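You operate a simulated robot arm through the tools that you are given. There is no shell and no other tool.

The job below is to be done with a simulated robot arm. You get a single attempt, and the scene is never put back.

Task
Put things in order on the top of the work table. At the end: the green feed block from the top of the work table is on the pink carton; the cream ball of wool from the top of the work table is in the brown tray; the red clip from the top of the work table stands where the green feed block stood; the blue short vase stands where the white screw jar (marked "SPOOLS") stood; the white screw jar from the top of the work table stands where the red clip stood; whatever was shut is shut again. Leave all else as you found it, and nothing knocked over.

The check looks at the end state, three seconds after you hand in, the way a careful person would. Anything else that was tipped, shoved, dropped, spilled or broken makes it a failure.

Robot
A 5-joint arm with a two-finger parallel gripper, fixed in place. Base frame: the origin is at the foot of the arm, x ahead of it, y to its left, z up; the work surface is at about z = 0. Readings come in mm, rad, newtons and seconds.
With the tool pointing down near the work surface it reaches from about 260 to 680 mm from the base axis. Its first joint turns from -1.152 to 1.152 rad. The tool tilts only in the upright plane through the base axis and itself; it spins freely about its own axis. Payload 2.9 kg.
The TCP is the grasp point between the finger pads, 30 mm short of the fingertips. In the tool frame z runs along the fingers and y along their closing line. Largest opening 110 mm; finger width 20, thickness 10; the body of the gripper, 48 by 112 mm, starts 55 mm behind the TCP.
Orientation is that of the tool frame in the base frame, as a unit quaternion [w, x, y, z]. With the fingers straight down and closing along the base's y, the tool's x points along the base's -x, its y along +y and its z along -z.

Tools
- The arm moves only by the tool arm_command. Its argument "series" is a list that holds one entry, the list of rows, each a list of 7 numbers: the shift along the base's x, y, z in units of 50 mm (1.0 is 50 mm), then the turn, a rotation vector about the base's x, y, z in units of 8 degrees (1.0 is 8 degrees), then the closure, from 0 (fully open) to 1 (shut). In form: [[[tx, ty, tz, wx, wy, wz, fingers], ...]]. A call has 1 to 20 rows; each row shifts and turns the commanded pose from where the row before left it. A call with a number of a shift or a turn outside -1 to 1 is refused whole. Rows are played at 5 a second. More than 50 mm and 0.15 rad between two rows, or a gripper value outside its range, and nothing of the call is played. Where a pose cannot be reached the arm comes as near as it can. A force on the tool above 40 N (or 10 N above the force at the start of the call, whichever is more), or a blocked arm, ends the call early, and 0.2 s more pass. Each finger travels about 108 mm/s and halts on what it meets, pressing with about 29 N; the grip force reading is that of the motor and also rises with nothing between the fingers. The clock runs only during rows and for 0.2 s after the last one: add rows that do not move to give the fingers time. It gives the time, the measured TCP pose, the force on the tool (base axes), the opening and the grip force at its end, in the units of the frame above (readings bear some noise), with the torque about the TCP (base axes, N m) and any sound that the robot's microphone picked up.
- Cameras (640 x 400 px; columns grow to the right, rows downward): "scene" is fixed at [25.9, -452.5, 586.8]; the picture's right is [0.84, -0.55, 0.00], its down [-0.39, -0.60, -0.70] and it looks along [0.38, 0.58, -0.72] (base axes); focal length 316 px, centre (320, 200). "wrist" rides on the gripper at [72, 17, -103] in the tool frame; the picture's right is [-0.23, 0.97, 0.00], its down [-0.76, -0.18, -0.62] and it looks along [-0.61, -0.14, 0.78] (tool axes); focal length 222 px, centre (320, 200). There is no depth. A picture from a camera that has moved, and an enlarged one, comes with that camera's place and axes in the base frame and with its lens.
- camera(camera): a new picture of that camera. The clock stands still meanwhile.
- inspect(camera, box): a new picture of the part [left, top, right, bottom] of that camera's present view, enlarged. The clock stands still meanwhile.
- finish_job(): hands the job in; it is judged then, once.

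Nothing tells you positions but the pictures and the camera data. Unless the task says otherwise, let go and move clear before handing in.

The tools are called after ">>>" as name(argument=value, ...) on one line, values as JSON. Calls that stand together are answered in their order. arm_command: Moves the arm, as the interface text tells. Its arguments: {"type":"object","properties":{"series":{"type":"array"}},"required":["series"]} The other tools are called the same way: camera (camera) takes a picture; inspect (camera, box) takes an enlarged picture of a part of a camera's view; finish_job () hands the job in.

At the start:

```text
time: 0.0
tool_pos: [486.8, -180.1, 292.3]
tcp_rot: [0.0, 0.001, 1.0, 0.0]
ft_force: [-0.1, -0.2, 0.5]
torque: [-0.01, -0.03, 0.01]
finger_gap: 110.0
grasp_force: 0.0
```

scene: 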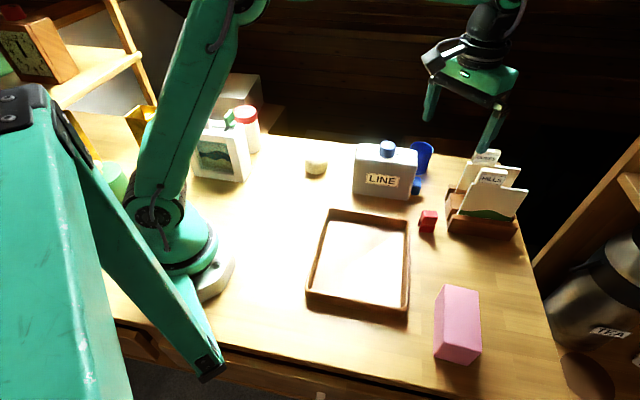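
wrist: 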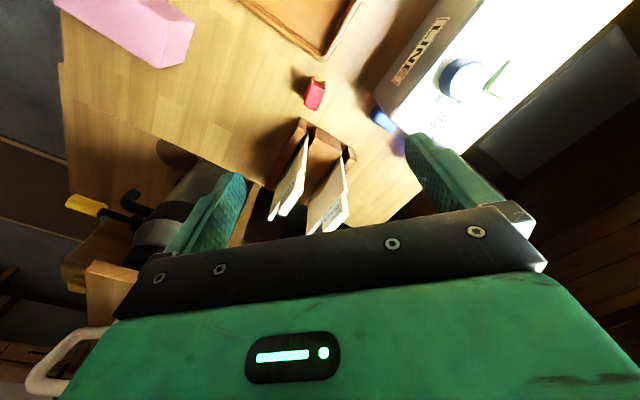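

I see a table with a brown tray, pink carton, red clip, a canister marked LINE with a blue cup behind it, a cream ball, a picture frame and a jar with a red lid near the arm. I'll zoom in on parts of the scene to identify all of the objects.

>>> inspect(camera="scene", box=[90, 70, 350, 232])

>>> inspect(camera="scene", box=[330, 120, 540, 250])

>>> inspect(camera="scene", box=[290, 200, 530, 400])

>>> inspect(camera="scene", box=[60, 80, 260, 205])

```text
2.46 times, centred on (220, 151) of scene
camera zoom: at [25.9, -452.5, 586.8], right [0.84, -0.55, 0.0], down [-0.39, -0.6, -0.7], along [0.38, 0.58, -0.72], focal length 777 px, centre (566, 321)
```

zoom: 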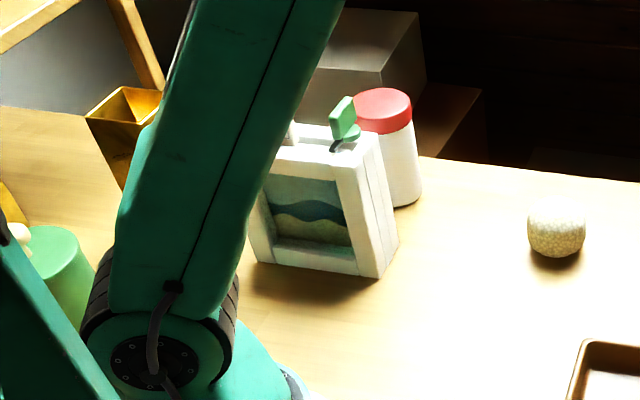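

```text
3.05 times, centred on (435, 185) of scene
camera zoom: at [25.9, -452.5, 586.8], right [0.84, -0.55, 0.0], down [-0.39, -0.6, -0.7], along [0.38, 0.58, -0.72], focal length 962 px, centre (-30, 246)
```

zoom: 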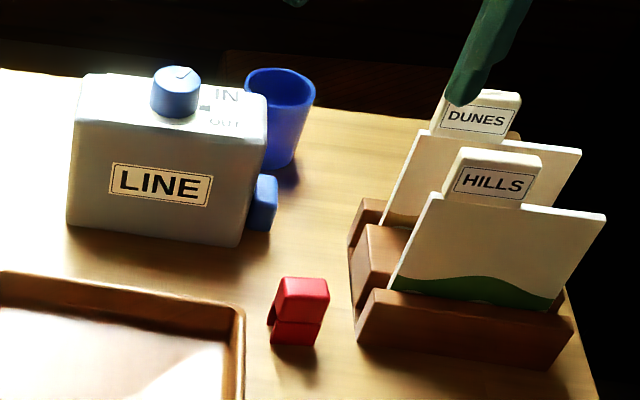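

```text
2.00 times, centred on (410, 300) of scene
camera zoom: at [25.9, -452.5, 586.8], right [0.84, -0.55, 0.0], down [-0.39, -0.6, -0.7], along [0.38, 0.58, -0.72], focal length 631 px, centre (140, 0)
```

zoom: 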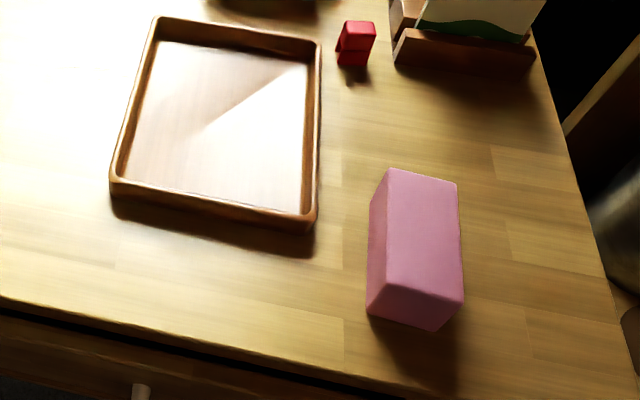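

```text
3.20 times, centred on (160, 142) of scene
camera zoom: at [25.9, -452.5, 586.8], right [0.84, -0.55, 0.0], down [-0.39, -0.6, -0.7], along [0.38, 0.58, -0.72], focal length 1010 px, centre (832, 384)
```

zoom: 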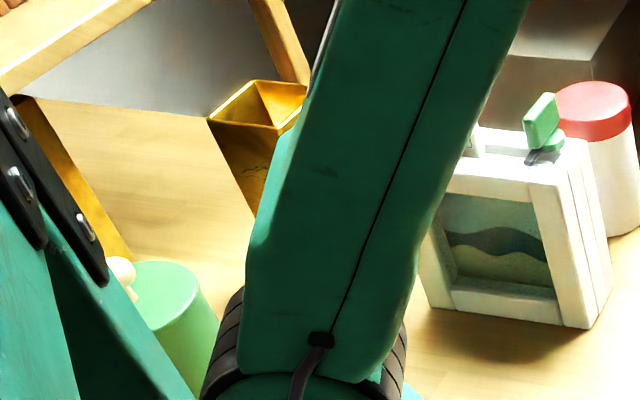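

So far I place the ball near (394,130), the red clip near (500,-190) and the blue cup near (620,-37). I don't see the green feed block or the label on the jar yet, so I'll move the wrist camera up and towards the middle for another view.

>>> arm_command(series=[[[-0.5, 0.7, 0.3, 0, 0, 0, 0], [-0.5, 0.7, 0.3, 0, 0, 0, 0], [-0.5, 0.7, 0.3, 0, 0, 0, 0], [-0.5, 0.7, 0.3, 0, 0, 0, 0], [-0.5, 0.7, 0.3, 0, 0, 0, 0]]])

>>> camera(camera="wrist")

>>> camera(camera="scene")

```text
time: 1.2
tool_pos: [361.4, -5.7, 365.5]
tcp_rot: [0.0, 0.001, 1.0, -0.001]
ft_force: [0.1, -0.2, 0.2]
torque: [-0.02, -0.01, 0.01]
finger_gap: 109.8
grasp_force: 0.0
```

```text
taken
camera wrist: at [290.3, 11.9, 469.6], right [0.23, 0.97, 0.0], down [0.76, -0.18, 0.62], along [0.61, -0.14, -0.78], focal length 222 px, centre (320, 200)
```

wrist: 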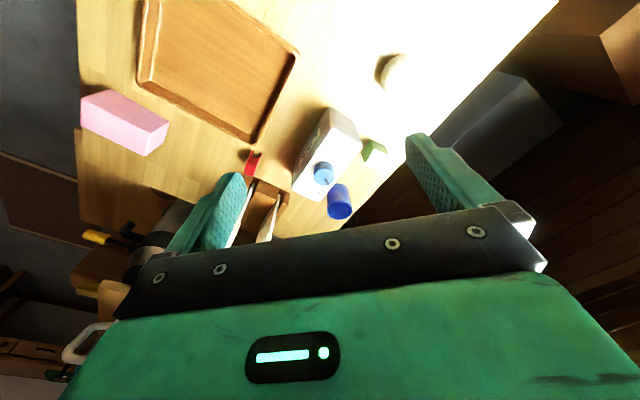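

```text
taken
```

scene: 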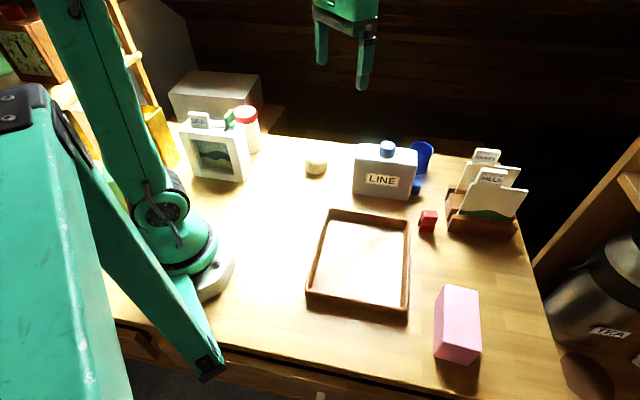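

There is a green object behind the LINE box, and a frame marked "SEA" with something green on it near the jar. I'll enlarge those.

>>> inspect(camera="wrist", box=[230, 90, 430, 230])

>>> inspect(camera="scene", box=[140, 60, 340, 200])

>>> inspect(camera="wrist", box=[60, 0, 320, 180])

```text
2.86 times, centred on (330, 160) of wrist
camera zoom: at [290.3, 11.9, 469.6], right [0.23, 0.97, 0.0], down [0.76, -0.18, 0.62], along [0.61, -0.14, -0.78], focal length 635 px, centre (291, 314)
```

zoom: 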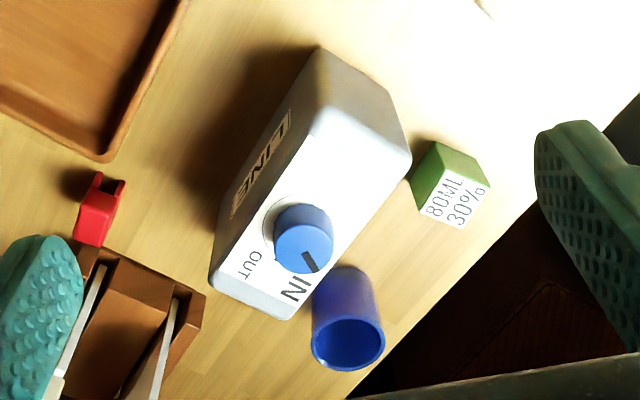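

```text
2.86 times, centred on (240, 130) of scene
camera zoom: at [25.9, -452.5, 586.8], right [0.84, -0.55, 0.0], down [-0.39, -0.6, -0.7], along [0.38, 0.58, -0.72], focal length 902 px, centre (549, 400)
```

zoom: 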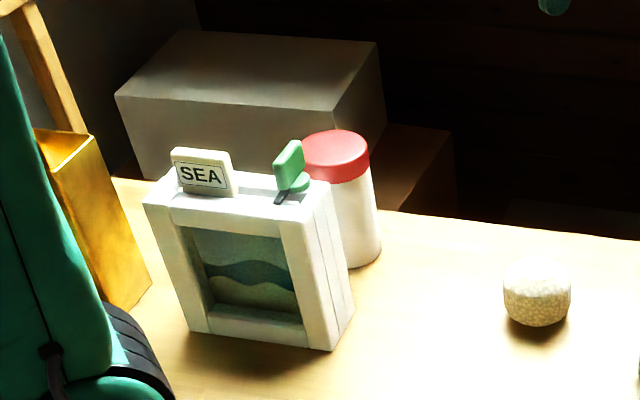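

```text
2.22 times, centred on (190, 90) of wrist
camera zoom: at [290.3, 11.9, 469.6], right [0.23, 0.97, 0.0], down [0.76, -0.18, 0.62], along [0.61, -0.14, -0.78], focal length 494 px, centre (609, 444)
```

zoom: 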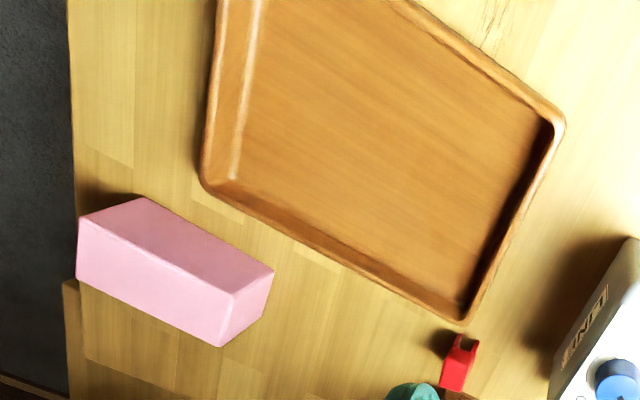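

The green feed block stands behind the LINE box, whose dial reads IN. A jar with a red lid stands behind the SEA frame. I'll turn the arm left to look at the jar and the left side.

>>> arm_command(series=[[[-0.36, 0.69, 0, 0, 0, 0.95, 0], [-0.36, 0.69, 0, 0, 0, 0.95, 0], [-0.36, 0.69, 0, 0, 0, 0.95, 0], [-0.36, 0.69, 0, 0, 0, 0.95, 0], [-0.36, 0.69, 0, 0, 0, 0.95, 0], [-0.36, 0.69, 0, 0, 0, 0.95, 0]]])

>>> camera(camera="wrist")

>>> camera(camera="scene")

```text
time: 2.6
tool_pos: [253.7, 201.4, 365.9]
tcp_rot: [0.0, -0.388, 0.922, 0.0]
ft_force: [-0.8, -0.8, 0.6]
torque: [0.0, -0.01, -0.02]
finger_gap: 109.7
grasp_force: 0.2
```

```text
taken
camera wrist: at [192.1, 161.2, 470.8], right [-0.54, 0.84, 0.0], down [0.66, 0.42, 0.62], along [0.53, 0.34, -0.78], focal length 222 px, centre (320, 200)
```

wrist: 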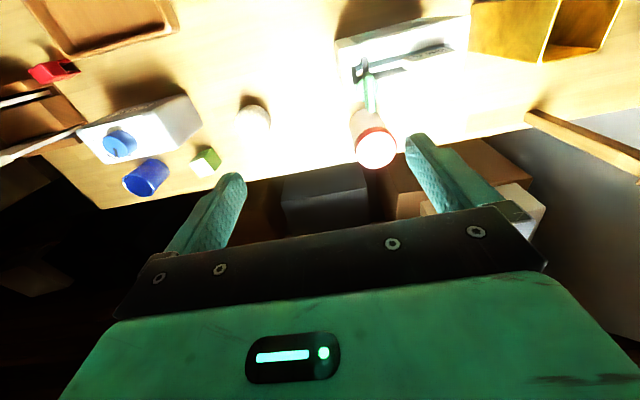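

```text
taken
```

scene: 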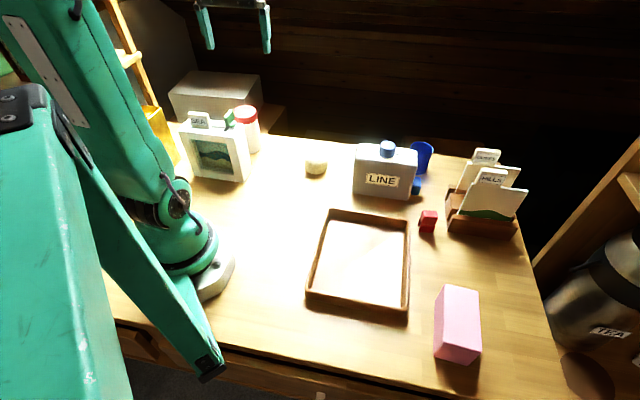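

The jar is now in view of the wrist camera. I'll enlarge it along with the left part of the picture.

>>> inspect(camera="wrist", box=[300, 0, 500, 190])

>>> inspect(camera="wrist", box=[60, 70, 300, 220])

>>> inspect(camera="scene", box=[90, 90, 250, 210])

```text
2.11 times, centred on (400, 95) of wrist
camera zoom: at [192.1, 161.2, 470.8], right [-0.54, 0.84, 0.0], down [0.66, 0.42, 0.62], along [0.53, 0.34, -0.78], focal length 468 px, centre (152, 421)
```

zoom: 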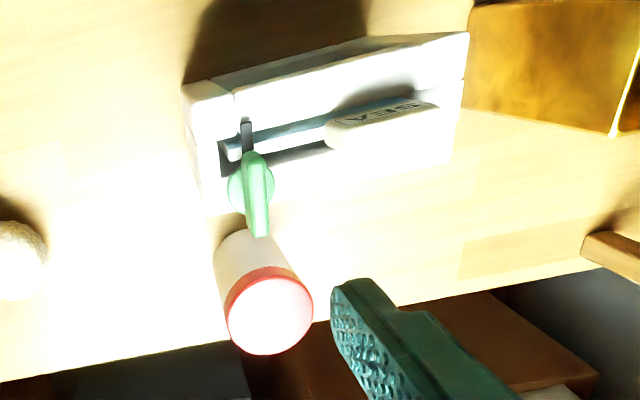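

```text
2.67 times, centred on (180, 145) of wrist
camera zoom: at [192.1, 161.2, 470.8], right [-0.54, 0.84, 0.0], down [0.66, 0.42, 0.62], along [0.53, 0.34, -0.78], focal length 592 px, centre (693, 347)
```

zoom: 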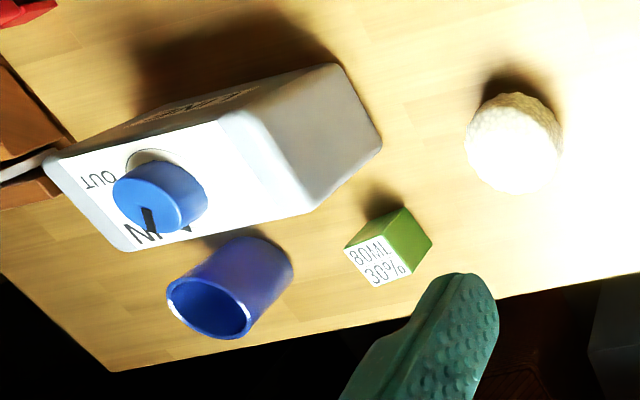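

```text
3.33 times, centred on (170, 150) of scene
camera zoom: at [25.9, -452.5, 586.8], right [0.84, -0.55, 0.0], down [-0.39, -0.6, -0.7], along [0.38, 0.58, -0.72], focal length 1052 px, centre (820, 367)
```

zoom: 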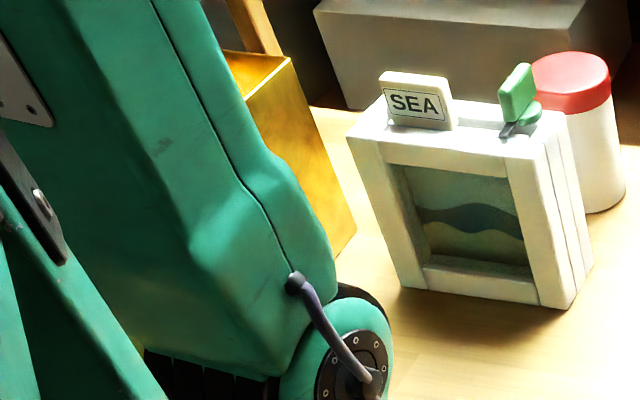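

The SEA frame holds a card with a green latch, which looks unrelated. I want to read the jar's label and look back over the table from the far side, so I'll move outward and spin the tool by half a turn.

>>> arm_command(series=[[[0.2, 0.36, 0, 0, 0, 1, 0], [0.2, 0.36, 0, 0, 0, 1, 0], [0.2, 0.36, 0, 0, 0, 1, 0], [0.2, 0.36, 0, 0, 0, 1, 0], [0.2, 0.36, 0, 0, 0, 1, 0], [0.2, 0.36, 0, 0, 0, 1, 0], [0.2, 0.36, 0, 0, 0, 1, 0], [0.2, 0.36, 0, 0, 0, 1, 0], [0.2, 0.36, 0, 0, 0, 1, 0], [0.2, 0.36, 0, 0, 0, 1, 0], [0.2, 0.36, 0, 0, 0, 1, 0], [0.2, 0.36, 0, 0, 0, 1, 0]]])

>>> camera(camera="wrist")

>>> arm_command(series=[[[0, 0, 0, 0, 0, 1, 0], [0, 0, 0, 0, 0, 1, 0], [0, 0, 0, 0, 0, 1, 0], [0, 0, 0, 0, 0, 1, 0], [0, 0, 0, 0, 0, 1, 0], [0, 0, 0, 0, 0, 1, 0], [0, 0, 0, 0, 0, 1, 0], [0, 0, 0, 0, 0, 1, 0], [0, 0, 0, 0, 0, 1, 0], [0, 0, 0, 0, 0, 1, 0]]])

>>> camera(camera="wrist")

```text
time: 5.2
tool_pos: [373.8, 416.6, 365.9]
tcp_rot: [0.001, 0.945, -0.327, -0.001]
ft_force: [-0.9, 0.0, -0.3]
torque: [-0.02, -0.02, 0.03]
finger_gap: 110.0
grasp_force: 0.0
```

```text
taken
camera wrist: at [421.3, 359.5, 470.4], right [-0.78, -0.62, 0.0], down [-0.49, 0.61, 0.62], along [-0.39, 0.49, -0.78], focal length 222 px, centre (320, 200)
```

wrist: 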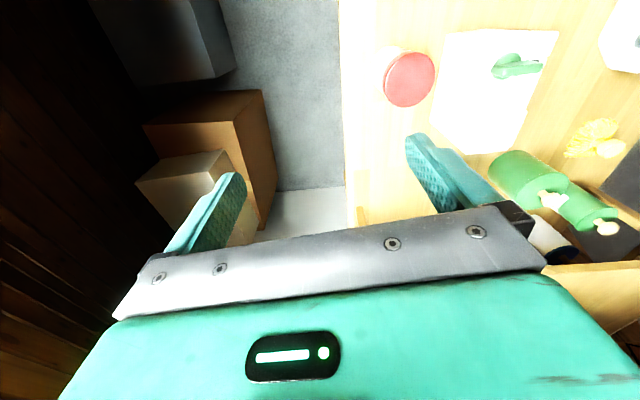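

```text
time: 7.4
tool_pos: [371.4, 420.4, 366.7]
tcp_rot: [0.0, 0.936, 0.352, 0.0]
ft_force: [0.1, -0.5, -0.6]
torque: [-0.02, 0.0, -0.01]
finger_gap: 110.0
grasp_force: 0.0
out of reach, approached as far as the arm can: row 10
```

```text
taken
camera wrist: at [436.6, 455.8, 470.7], right [0.47, -0.88, 0.0], down [-0.69, -0.37, 0.62], along [-0.55, -0.29, -0.78], focal length 222 px, centre (320, 200)
```

wrist: 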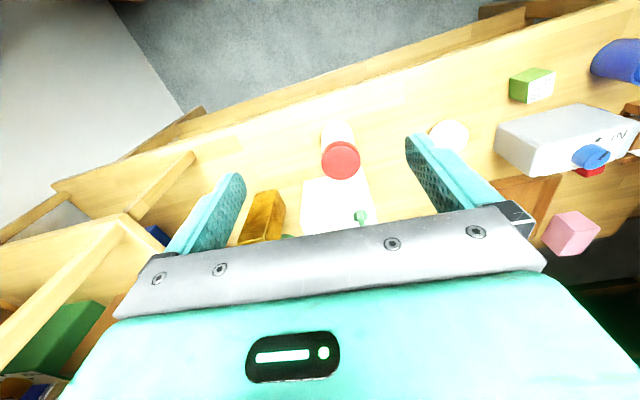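

The view back towards the base shows the jar, two green canisters with cream knobs, the yellow vessel and other items. I'll enlarge the jar and the rest.

>>> inspect(camera="wrist", box=[220, 90, 420, 250])

>>> inspect(camera="wrist", box=[400, 20, 640, 220])

>>> camera(camera="scene")

```text
2.50 times, centred on (320, 170) of wrist
camera zoom: at [436.6, 455.8, 470.7], right [0.47, -0.88, 0.0], down [-0.69, -0.37, 0.62], along [-0.55, -0.29, -0.78], focal length 555 px, centre (320, 275)
```

zoom: 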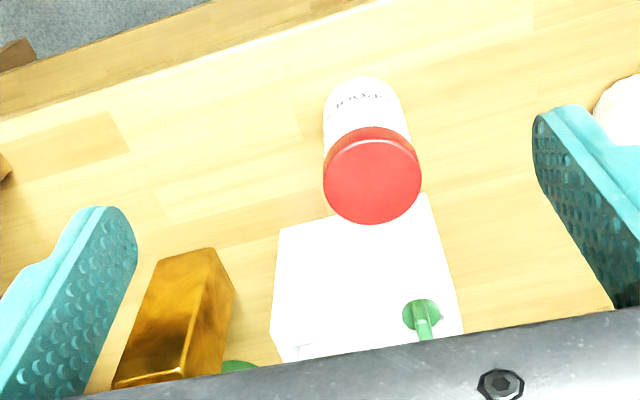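

```text
2.00 times, centred on (520, 120) of wrist
camera zoom: at [436.6, 455.8, 470.7], right [0.47, -0.88, 0.0], down [-0.69, -0.37, 0.62], along [-0.55, -0.29, -0.78], focal length 444 px, centre (-80, 360)
```

zoom: 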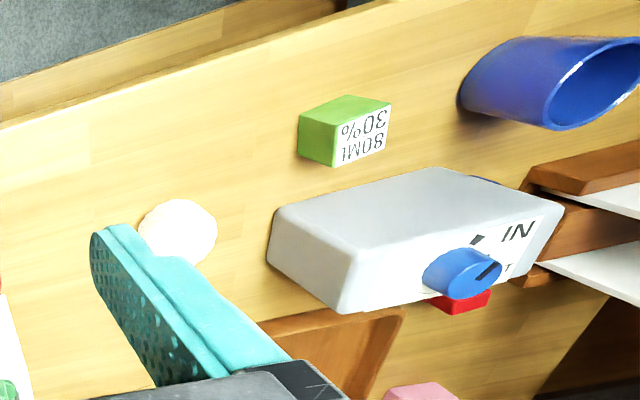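

```text
taken
```

scene: 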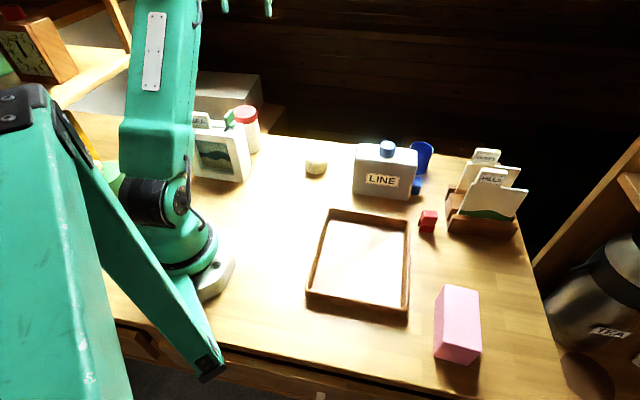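

The jar has a label on the far side. I'll go lower and further out to read it.

>>> arm_command(series=[[[0, 0, -0.9, 0, 0, 0, 0], [0, 0, -0.9, 0, 0, 0, 0], [0, 0, -0.9, 0, 0, 0, 0], [0, 0, -0.5, 0, 0, 0, 0]]])

>>> camera(camera="wrist")

```text
time: 8.4
tool_pos: [369.1, 421.7, 206.2]
tcp_rot: [0.001, 0.936, 0.352, 0.0]
ft_force: [-0.1, 0.2, -1.3]
torque: [-0.02, 0.01, 0.02]
finger_gap: 110.0
grasp_force: 0.0
```

```text
taken
camera wrist: at [436.5, 456.6, 310.4], right [0.47, -0.88, 0.0], down [-0.69, -0.37, 0.62], along [-0.55, -0.29, -0.78], focal length 222 px, centre (320, 200)
```

wrist: 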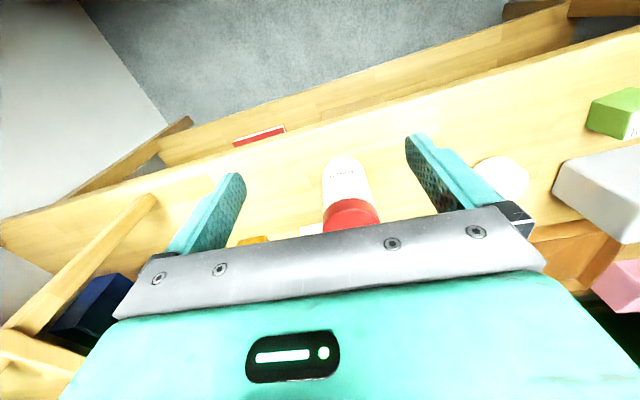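

>>> inspect(camera="wrist", box=[290, 145, 410, 225])

>>> inspect(camera="wrist", box=[0, 80, 320, 340])

>>> inspect(camera="wrist", box=[460, 60, 640, 320])

```text
5.00 times, centred on (350, 185) of wrist
camera zoom: at [436.5, 456.6, 310.4], right [0.47, -0.88, 0.0], down [-0.69, -0.37, 0.62], along [-0.55, -0.29, -0.78], focal length 1111 px, centre (170, 275)
```

zoom: 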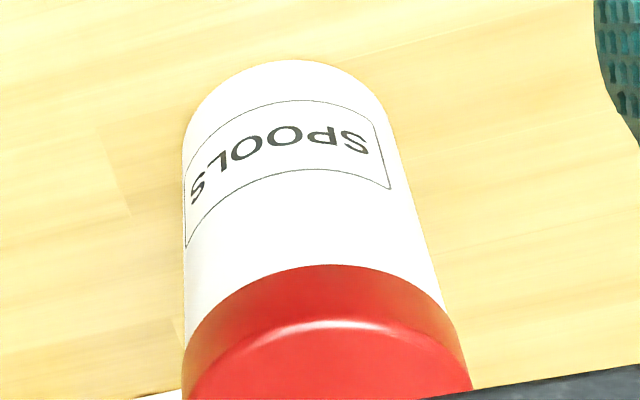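

```text
1.54 times, centred on (160, 210) of wrist
camera zoom: at [436.5, 456.6, 310.4], right [0.47, -0.88, 0.0], down [-0.69, -0.37, 0.62], along [-0.55, -0.29, -0.78], focal length 342 px, centre (566, 185)
```

zoom: 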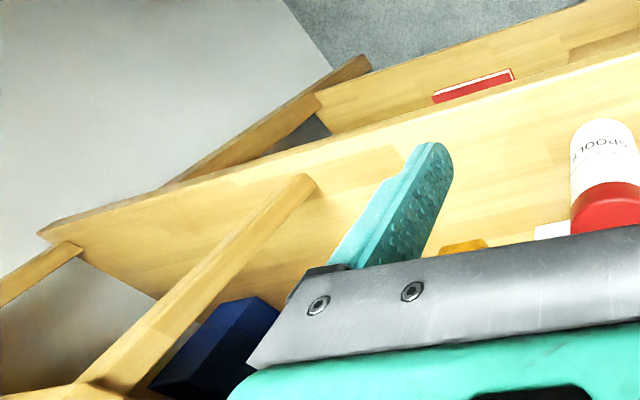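

```text
1.54 times, centred on (550, 190) of wrist
camera zoom: at [436.5, 456.6, 310.4], right [0.47, -0.88, 0.0], down [-0.69, -0.37, 0.62], along [-0.55, -0.29, -0.78], focal length 342 px, centre (-34, 215)
```

zoom: 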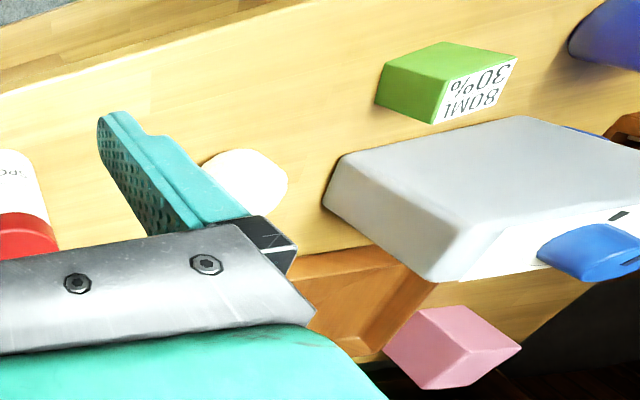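

The jar is confirmed as SPOOLS. Next I'll rise and swing to the right side to look at the LINE box, the blue vase and the green block from there.

>>> arm_command(series=[[[0, 0, 0.8, 0, 0, 0, 0], [0, 0, 0.8, 0, 0, 0, 0], [0, 0, 0.8, 0, 0, 0, 0], [0, 0, 0.8, 0, 0, 0, 0], [0.24, -0.78, 0, 0, 0, -1, 0], [0.24, -0.78, 0, 0, 0, -1, 0], [0.24, -0.78, 0, 0, 0, -1, 0], [0.24, -0.78, 0, 0, 0, -1, 0], [0.24, -0.78, 0, 0, 0, -1, 0], [0.24, -0.78, 0, 0, 0, -1, 0], [0.24, -0.78, 0, 0, 0, -1, 0], [0.24, -0.78, 0, 0, 0, -1, 0], [0.24, -0.78, 0, 0, 0, -1, 0], [0.24, -0.78, 0, 0, 0, -1, 0], [0.24, -0.78, 0, 0, 0, -1, 0], [0.24, -0.78, 0, 0, 0, -1, 0], [0.24, -0.78, 0, 0, 0, -1, 0], [0.24, -0.78, 0, 0, 0, -1, 0], [0.24, -0.78, 0, 0, 0, -1, 0], [0.24, -0.78, 0, 0, 0, -1, 0]]])

>>> camera(camera="wrist")

```text
time: 12.6
tool_pos: [553.9, -200.3, 361.7]
tcp_rot: [0.001, 0.728, -0.686, 0.0]
ft_force: [0.8, 0.0, 0.4]
torque: [-0.02, -0.03, 0.0]
finger_gap: 110.2
grasp_force: 0.1
out of reach, approached as far as the arm can: row 20
```

```text
taken
camera wrist: at [542.2, -273.7, 465.5], right [-0.99, 0.17, 0.0], down [0.13, 0.77, 0.62], along [0.1, 0.61, -0.78], focal length 222 px, centre (320, 200)
```

wrist: 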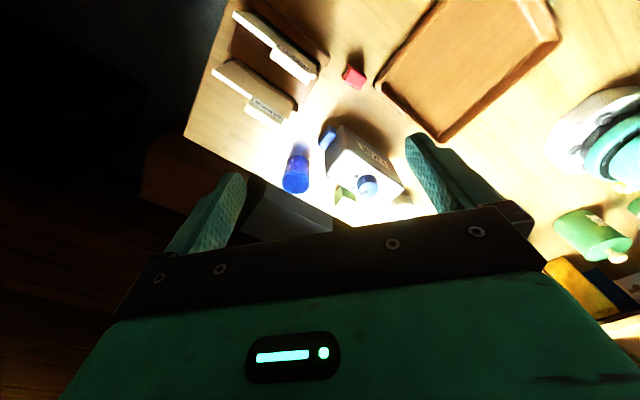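

Now I see the LINE box's end with a blue part on it. I'll enlarge that part and the table front.

>>> inspect(camera="wrist", box=[270, 50, 430, 220])

>>> inspect(camera="wrist", box=[190, 0, 420, 150])

>>> inspect(camera="wrist", box=[480, 60, 640, 280])

```text
2.35 times, centred on (350, 135) of wrist
camera zoom: at [542.2, -273.7, 465.5], right [-0.99, 0.17, 0.0], down [0.13, 0.77, 0.62], along [0.1, 0.61, -0.78], focal length 523 px, centre (249, 353)
```

zoom: 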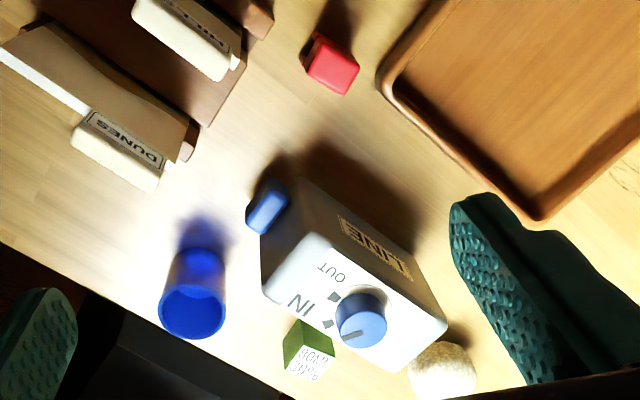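

```text
2.67 times, centred on (305, 75) of wrist
camera zoom: at [542.2, -273.7, 465.5], right [-0.99, 0.17, 0.0], down [0.13, 0.77, 0.62], along [0.1, 0.61, -0.78], focal length 592 px, centre (360, 533)
```

zoom: 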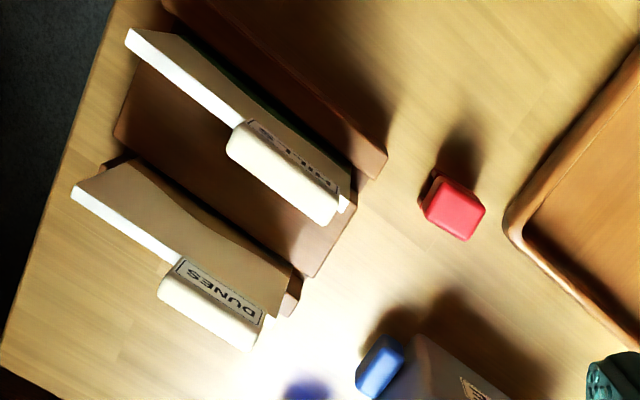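

```text
1.82 times, centred on (560, 170) of wrist
camera zoom: at [542.2, -273.7, 465.5], right [-0.99, 0.17, 0.0], down [0.13, 0.77, 0.62], along [0.1, 0.61, -0.78], focal length 404 px, centre (-116, 254)
```

zoom: 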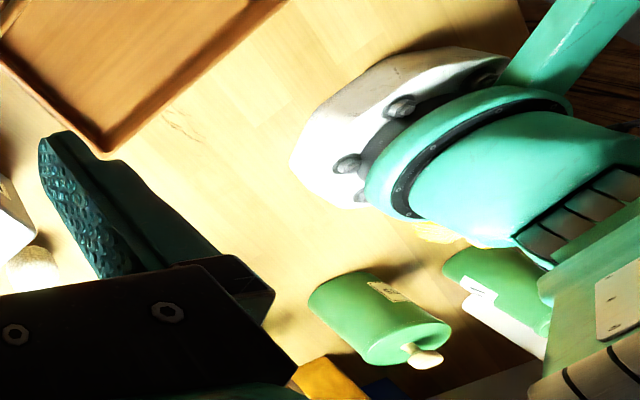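

The LINE box looks like a separate gadget with its own dial, so I'll leave it alone. I'll zoom closely on the green block, vase, clip and carton from this pose to get their orientation.

>>> inspect(camera="wrist", box=[320, 170, 380, 210])

>>> inspect(camera="wrist", box=[270, 140, 330, 200])

>>> inspect(camera="wrist", box=[325, 50, 385, 100])

>>> inspect(camera="scene", box=[420, 270, 500, 370])

```text
10.00 times, centred on (350, 190) of wrist
camera zoom: at [542.2, -273.7, 465.5], right [-0.99, 0.17, 0.0], down [0.13, 0.77, 0.62], along [0.1, 0.61, -0.78], focal length 2221 px, centre (20, 300)
```

zoom: 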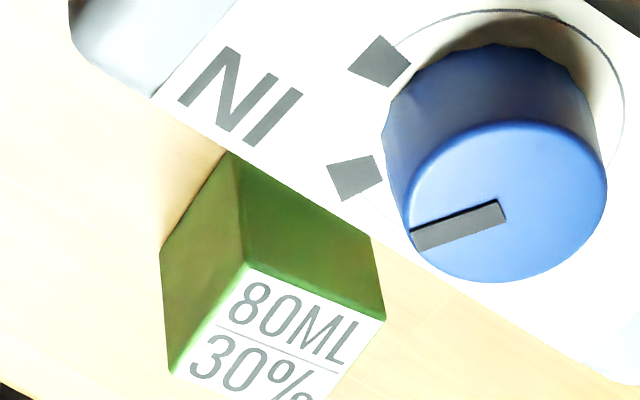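

```text
6.67 times, centred on (300, 170) of wrist
camera zoom: at [542.2, -273.7, 465.5], right [-0.99, 0.17, 0.0], down [0.13, 0.77, 0.62], along [0.1, 0.61, -0.78], focal length 1481 px, centre (453, 400)
```

zoom: 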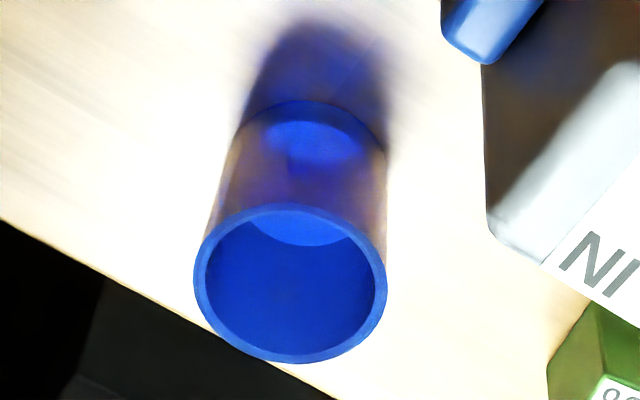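

```text
8.00 times, centred on (355, 75) of wrist
camera zoom: at [542.2, -273.7, 465.5], right [-0.99, 0.17, 0.0], down [0.13, 0.77, 0.62], along [0.1, 0.61, -0.78], focal length 1777 px, centre (40, 1200)
```

zoom: 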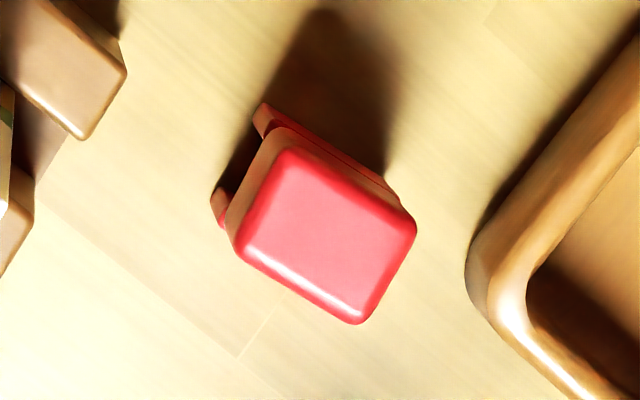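

```text
4.00 times, centred on (460, 320) of scene
camera zoom: at [25.9, -452.5, 586.8], right [0.84, -0.55, 0.0], down [-0.39, -0.6, -0.7], along [0.38, 0.58, -0.72], focal length 1263 px, centre (-240, -280)
```

zoom: 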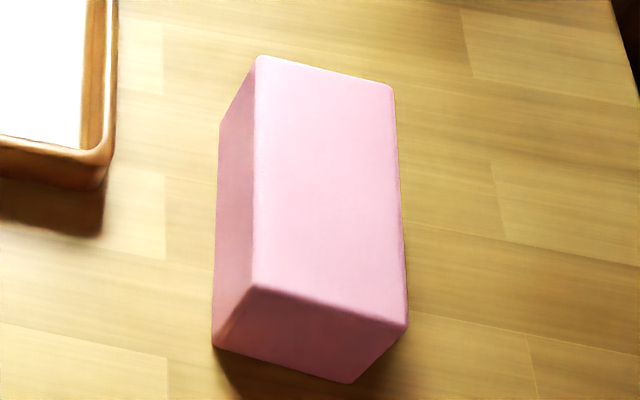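

The block's top is about 38 mm square near (539,83) and about 46 mm high. The carton lies with its top near (355,-391) and is about 67 mm high. I'll move over the green block, with the fingers closing along the block's side direction.

>>> arm_command(series=[[[-0.02, 0.354, 0, 0, 0, -1, 0.3], [-0.02, 0.354, 0, 0, 0, -1, 0.3], [-0.02, 0.354, 0, 0, 0, -1, 0.3], [-0.02, 0.354, 0, 0, 0, -1, 0.3], [-0.02, 0.354, 0, 0, 0, -1, 0.3], [-0.02, 0.354, 0, 0, 0, -1, 0.3], [-0.02, 0.354, 0, 0, 0, -1, 0.3], [-0.02, 0.354, 0, 0, 0, -1, 0.3], [-0.02, 0.354, 0, 0, 0, -1, 0.3], [-0.02, 0.354, 0, 0, 0, -1, 0.3], [-0.02, 0.354, 0, 0, 0, -1, 0.3], [-0.02, 0.354, 0, 0, 0, -1, 0.3], [-0.02, 0.354, 0, 0, 0, -1, 0.3], [-0.02, 0.354, 0, 0, 0, -1, 0.3], [-0.02, 0.354, 0, 0, 0, -1, 0.3], [-0.02, 0.354, 0, 0, 0, -1, 0.3]]])

>>> camera(camera="wrist")

```text
time: 16.0
tool_pos: [537.7, 84.1, 360.3]
tcp_rot: [0.0, 0.298, 0.955, 0.0]
ft_force: [-0.8, -0.8, -1.0]
torque: [0.03, 0.01, 0.0]
finger_gap: 77.3
grasp_force: 0.1
```

```text
taken
camera wrist: at [488.7, 138.4, 465.5], right [0.74, 0.67, 0.0], down [0.53, -0.58, 0.62], along [0.42, -0.46, -0.78], focal length 222 px, centre (320, 200)
```

wrist: 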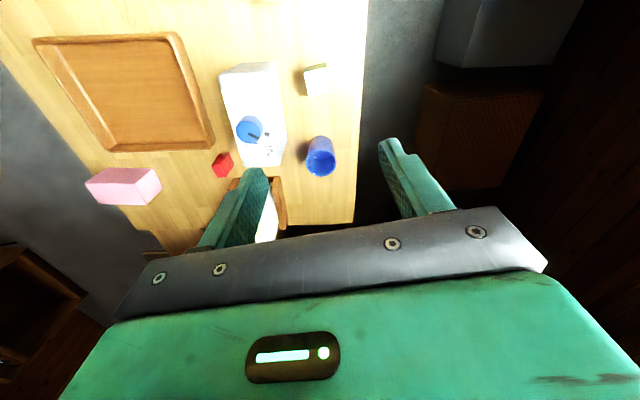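

The block shows nearly in line beneath the gripper. I'll zoom in for the precise offset.

>>> inspect(camera="wrist", box=[280, 55, 360, 105])

```text
8.00 times, centred on (320, 80) of wrist
camera zoom: at [488.7, 138.4, 465.5], right [0.74, 0.67, 0.0], down [0.53, -0.58, 0.62], along [0.42, -0.46, -0.78], focal length 1777 px, centre (320, 1160)
```

zoom: 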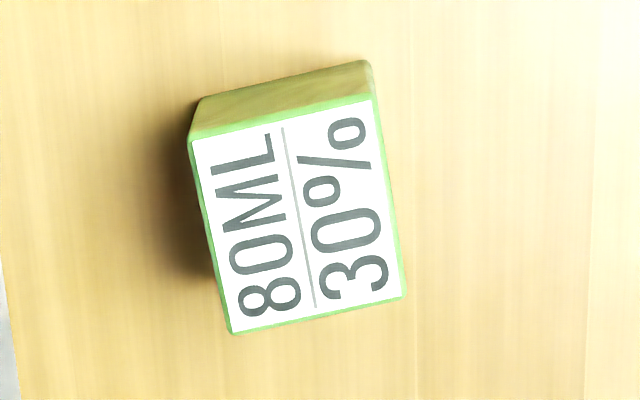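

The block's centre is at about (539.4,75.6). I'll centre over it and descend part way, then check.

>>> arm_command(series=[[[0.034, -0.17, 0, 0, 0, -0.2, 0.3], [0, 0, -0.9, 0, 0, 0, 0.3], [0, 0, -0.9, 0, 0, 0, 0.3], [0, 0, -0.9, 0, 0, 0, 0.3], [0, 0, -0.9, 0, 0, 0, 0.3], [0, 0, -0.9, 0, 0, 0, 0.3], [0, 0, 0, 0, 0, 0, 0.3]]])

>>> camera(camera="wrist")

>>> camera(camera="scene")

```text
time: 17.6
tool_pos: [538.7, 75.3, 136.4]
tcp_rot: [0.001, 0.309, 0.951, 0.0]
ft_force: [0.8, 0.6, -0.3]
torque: [0.02, -0.01, 0.0]
finger_gap: 77.1
grasp_force: 0.0
```

```text
taken
camera wrist: at [491.6, 131.2, 240.7], right [0.76, 0.65, 0.0], down [0.51, -0.59, 0.62], along [0.41, -0.47, -0.78], focal length 222 px, centre (320, 200)
```

wrist: 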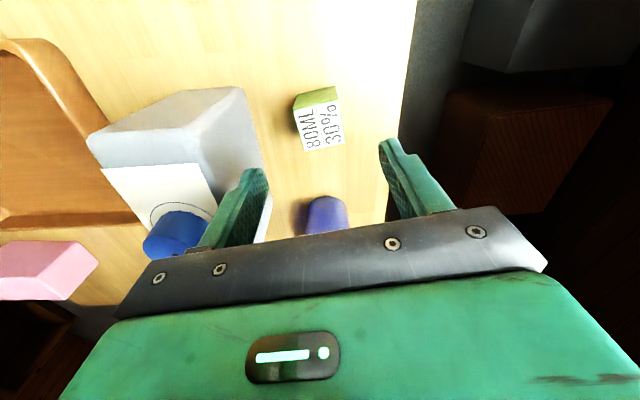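

```text
taken
```

scene: 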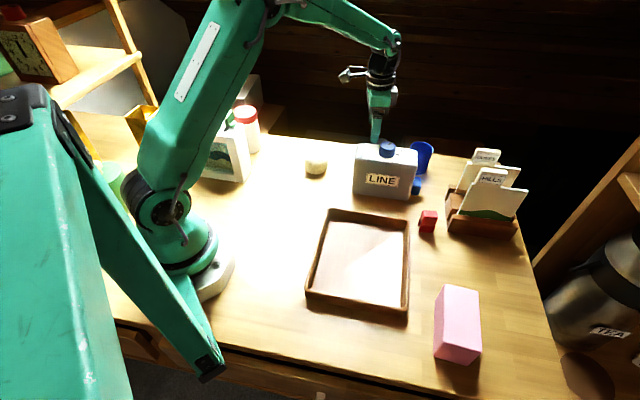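

The block is centred between the fingers and the LINE box is clear. I'll descend to about z=37 and close.

>>> arm_command(series=[[[0.015, 0.005, -0.7, 0, 0, 0, 0.3], [0, 0, -0.7, 0, 0, 0, 0.3], [0, 0, -0.4, 0, 0, 0, 0.3], [0, 0, -0.18, 0, 0, 0, 0.3], [0, 0, 0, 0, 0, 0, 0.3]]])

>>> camera(camera="wrist")

```text
time: 18.8
tool_pos: [541.2, 74.3, 37.7]
tcp_rot: [0.0, 0.309, 0.951, 0.0]
ft_force: [0.0, -0.7, -0.1]
torque: [-0.01, 0.01, 0.0]
finger_gap: 77.2
grasp_force: 0.2
```

```text
taken
camera wrist: at [492.9, 131.3, 141.5], right [0.76, 0.65, 0.0], down [0.51, -0.59, 0.62], along [0.41, -0.47, -0.78], focal length 222 px, centre (320, 200)
```

wrist: 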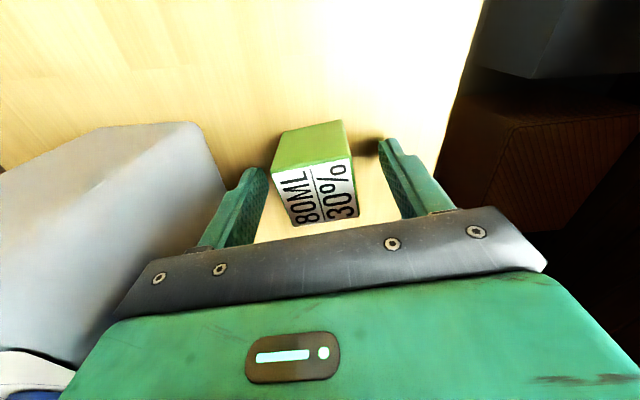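

The block is between the pads. Closing now.

>>> arm_command(series=[[[0, 0, 0, 0, 0, 0, 0.5], [0, 0, 0, 0, 0, 0, 0.7], [0, 0, 0, 0, 0, 0, 0.8], [0, 0, 0, 0, 0, 0, 1], [0, 0, 0, 0, 0, 0, 1]]])

```text
time: 20.0
tool_pos: [541.1, 75.3, 36.5]
tcp_rot: [0.0, 0.309, 0.951, 0.0]
ft_force: [-0.1, 0.6, -0.5]
torque: [0.01, 0.01, -0.01]
finger_gap: 39.5
grasp_force: 29.0
```

I've got the block, 39.5 mm wide. I'll lift it and carry it high towards the pink carton.

>>> arm_command(series=[[[0, 0, 0.4, 0, 0, 0, 1], [0, 0, 0.8, 0, 0, 0, 1], [0, 0, 0.9, 0, 0, 0, 1], [0, 0, 0.9, 0, 0, 0, 1], [0, 0, 0.9, 0, 0, 0, 1], [0, 0, 0.7, 0, 0, 0, 1], [-0.338, -0.847, 0, 0, 0, -0.114, 1], [-0.338, -0.847, 0, 0, 0, -0.114, 1], [-0.338, -0.847, 0, 0, 0, -0.114, 1], [-0.338, -0.847, 0, 0, 0, -0.114, 1], [-0.338, -0.847, 0, 0, 0, -0.114, 1], [-0.338, -0.847, 0, 0, 0, -0.114, 1], [-0.338, -0.847, 0, 0, 0, -0.114, 1], [-0.338, -0.847, 0, 0, 0, -0.114, 1], [-0.338, -0.847, 0, 0, 0, -0.114, 1], [-0.338, -0.847, 0, 0, 0, -0.114, 1], [-0.338, -0.847, 0, 0, 0, -0.114, 1], [0, 0, 0, 0, 0, 0, 1]]])

>>> camera(camera="wrist")

>>> camera(camera="scene")

```text
time: 23.8
tool_pos: [354.0, -393.1, 268.7]
tcp_rot: [0.0, 0.391, 0.92, -0.001]
ft_force: [-0.2, 0.2, -0.9]
torque: [-0.01, 0.01, 0.0]
finger_gap: 39.5
grasp_force: 29.0
```

```text
taken
camera wrist: at [316.6, -328.5, 372.2], right [0.86, 0.51, 0.0], down [0.4, -0.67, 0.62], along [0.32, -0.53, -0.78], focal length 222 px, centre (320, 200)
```

wrist: 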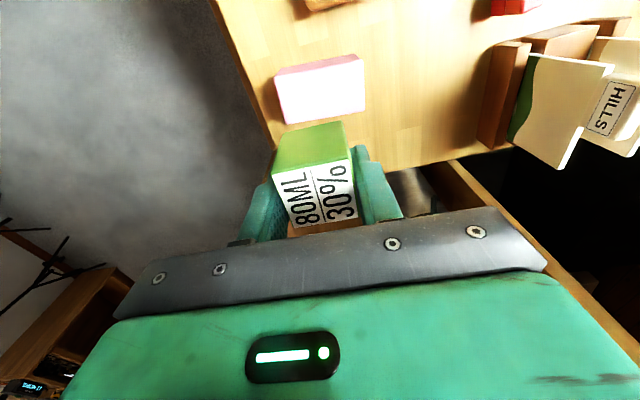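

```text
taken
```

scene: 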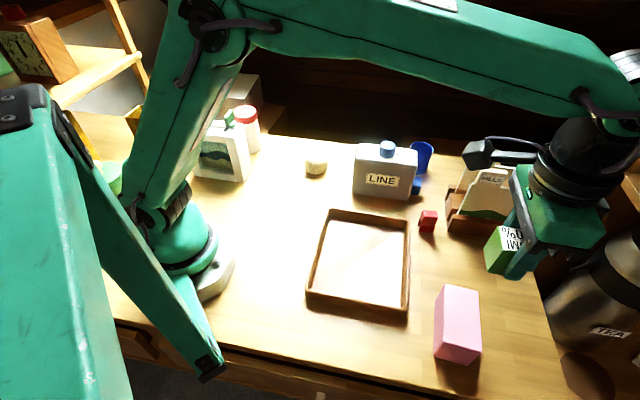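

The block is above the carton area. I'll zoom on the carton's top to centre over it.

>>> inspect(camera="wrist", box=[260, 40, 380, 130])

```text
4.44 times, centred on (320, 85) of wrist
camera zoom: at [316.6, -328.5, 372.2], right [0.86, 0.51, 0.0], down [0.4, -0.67, 0.62], along [0.32, -0.53, -0.78], focal length 987 px, centre (320, 711)
```

zoom: 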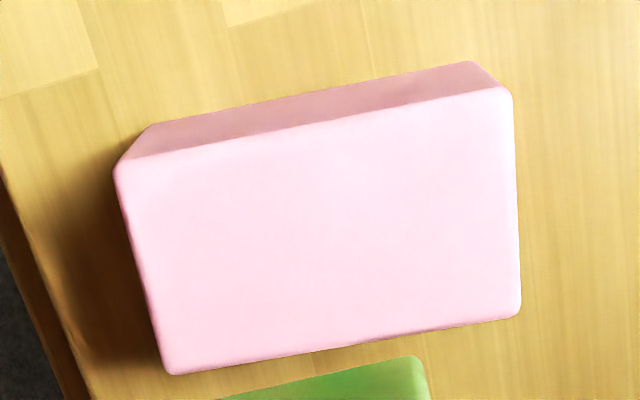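

The carton's top centre comes out at (355,-390) with its top near z=67. I'll descend to just above it.

>>> arm_command(series=[[[0.03, 0.05, 0, 0, 0, 0, 1], [0, 0, -0.9, 0, 0, 0, 1], [0, 0, -0.9, 0, 0, 0, 1], [0, 0, -0.9, 0, 0, 0, 1], [0, 0, -0.3, 0, 0, 0, 1], [0, 0, 0, 0, 0, 0, 1]]])

>>> camera(camera="scene")

>>> camera(camera="wrist")

```text
time: 25.2
tool_pos: [356.3, -389.2, 119.2]
tcp_rot: [0.0, 0.391, 0.921, 0.0]
ft_force: [0.0, -0.2, -0.9]
torque: [-0.02, 0.01, 0.01]
finger_gap: 39.7
grasp_force: 28.7
```

```text
taken
```

scene: 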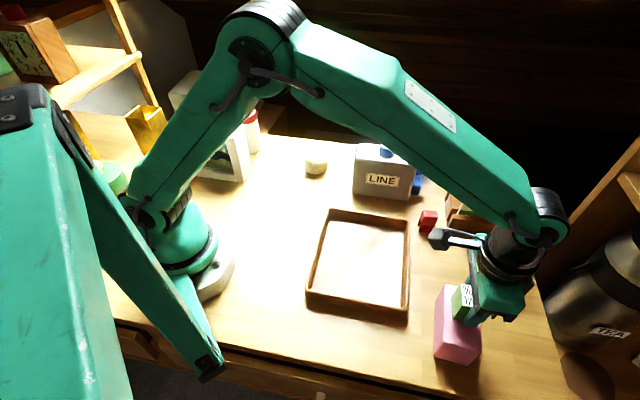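

```text
taken
camera wrist: at [319.1, -325.9, 222.3], right [0.86, 0.51, 0.0], down [0.4, -0.67, 0.62], along [0.32, -0.54, -0.78], focal length 222 px, centre (320, 200)
```

wrist: 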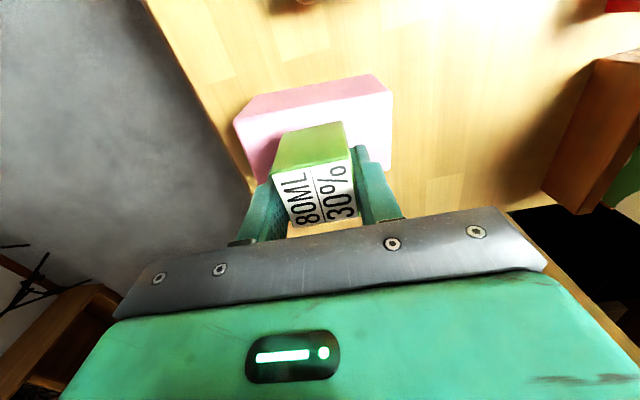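

Everything lines up above the carton. I'll lower in small steps until contact.

>>> arm_command(series=[[[0, 0, -0.1, 0, 0, 0, 1], [0, 0, -0.1, 0, 0, 0, 1], [0, 0, -0.04, 0, 0, 0, 1], [0, 0, -0.03, 0, 0, 0, 1], [0, 0, 0, 0, 0, 0, 1]]])

```text
time: 26.4
tool_pos: [357.1, -389.5, 106.0]
tcp_rot: [0.002, 0.391, 0.92, -0.001]
ft_force: [-3.6, 3.0, 24.9]
torque: [0.05, 0.05, 0.0]
finger_gap: 39.5
grasp_force: 29.2
```

There is contact (about 25 N), so I'll ease up a little, then release.

>>> arm_command(series=[[[0, 0, 0.02, 0, 0, 0, 1], [0, 0, 0, 0, 0, 0, 1]]])

```text
time: 27.0
tool_pos: [357.3, -389.5, 106.3]
tcp_rot: [0.002, 0.39, 0.921, -0.001]
ft_force: [1.3, -3.8, 20.1]
torque: [-0.3, -0.22, -0.05]
finger_gap: 39.5
grasp_force: 29.2
```

>>> arm_command(series=[[[0, 0, 0.03, 0, 0, 0, 1], [0, 0, 0, 0, 0, 0, 1]]])

```text
time: 27.6
tool_pos: [356.7, -389.0, 106.8]
tcp_rot: [-0.001, 0.39, 0.921, -0.001]
ft_force: [2.6, -3.6, 11.5]
torque: [-0.27, -0.25, 0.01]
finger_gap: 39.5
grasp_force: 28.7
```

>>> arm_command(series=[[[0, 0, 0.01, 0, 0, 0, 0.6], [0, 0, 0, 0, 0, 0, 0.5], [0, 0, 0, 0, 0, 0, 0.35], [0, 0, 0, 0, 0, 0, 0.35]]])

>>> camera(camera="wrist")

```text
time: 28.6
tool_pos: [356.8, -389.7, 106.7]
tcp_rot: [0.0, 0.391, 0.92, 0.0]
ft_force: [-1.1, 0.1, -0.5]
torque: [-0.01, -0.01, 0.03]
finger_gap: 71.6
grasp_force: 0.1
```

```text
taken
camera wrist: at [319.1, -325.5, 211.2], right [0.86, 0.51, 0.0], down [0.4, -0.67, 0.62], along [0.32, -0.54, -0.78], focal length 222 px, centre (320, 200)
```

wrist: 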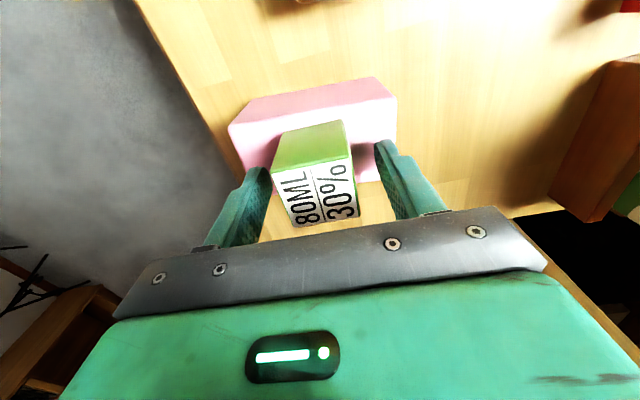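

The block stands on the carton. I'll rise and go over the red clip.

>>> arm_command(series=[[[0, 0, 0.5, 0, 0, 0, 0.35], [0, 0, 0.9, 0, 0, 0, 0.35], [0, 0, 0.9, 0, 0, 0, 0.35], [0, 0, 0.9, 0, 0, 0, 0.35], [0, 0, 0.9, 0, 0, 0, 0.35], [0.457, 0.677, 0, 0, 0, 0, 0.35], [0.457, 0.677, 0, 0, 0, 0, 0.35], [0.457, 0.677, 0, 0, 0, 0, 0.35], [0.457, 0.677, 0, 0, 0, 0, 0.35], [0.457, 0.677, 0, 0, 0, 0, 0.35], [0.457, 0.677, 0, 0, 0, 0, 0.35], [0, 0, 0, 0, 0, 0, 0.35]]])

>>> camera(camera="wrist")

>>> camera(camera="scene")

```text
time: 31.2
tool_pos: [494.7, -185.4, 312.9]
tcp_rot: [0.0, 0.392, 0.92, 0.0]
ft_force: [0.6, 0.7, -0.4]
torque: [-0.01, 0.02, -0.02]
finger_gap: 71.3
grasp_force: 0.1
```

```text
taken
camera wrist: at [457.2, -121.9, 416.9], right [0.86, 0.51, 0.0], down [0.4, -0.67, 0.62], along [0.32, -0.54, -0.78], focal length 222 px, centre (320, 200)
```

wrist: 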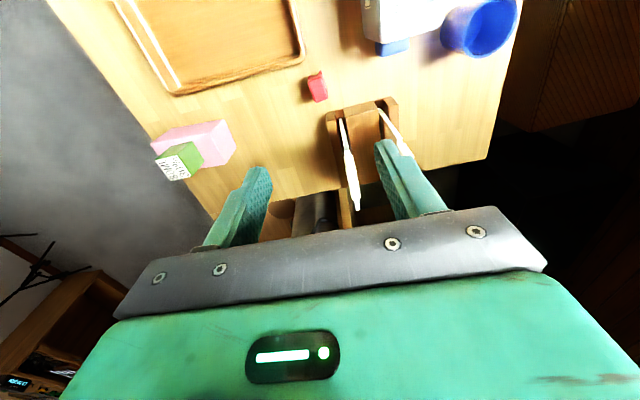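

```text
taken
```

scene: 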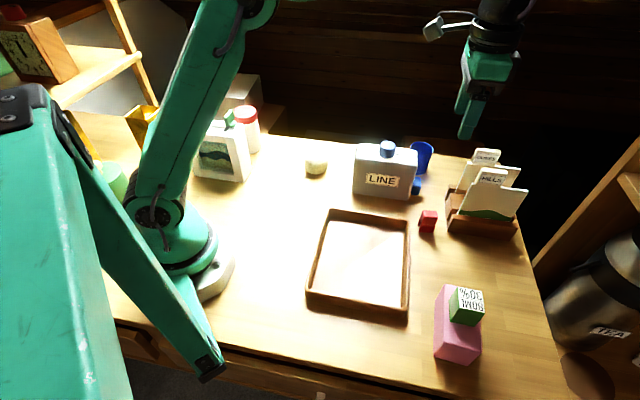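

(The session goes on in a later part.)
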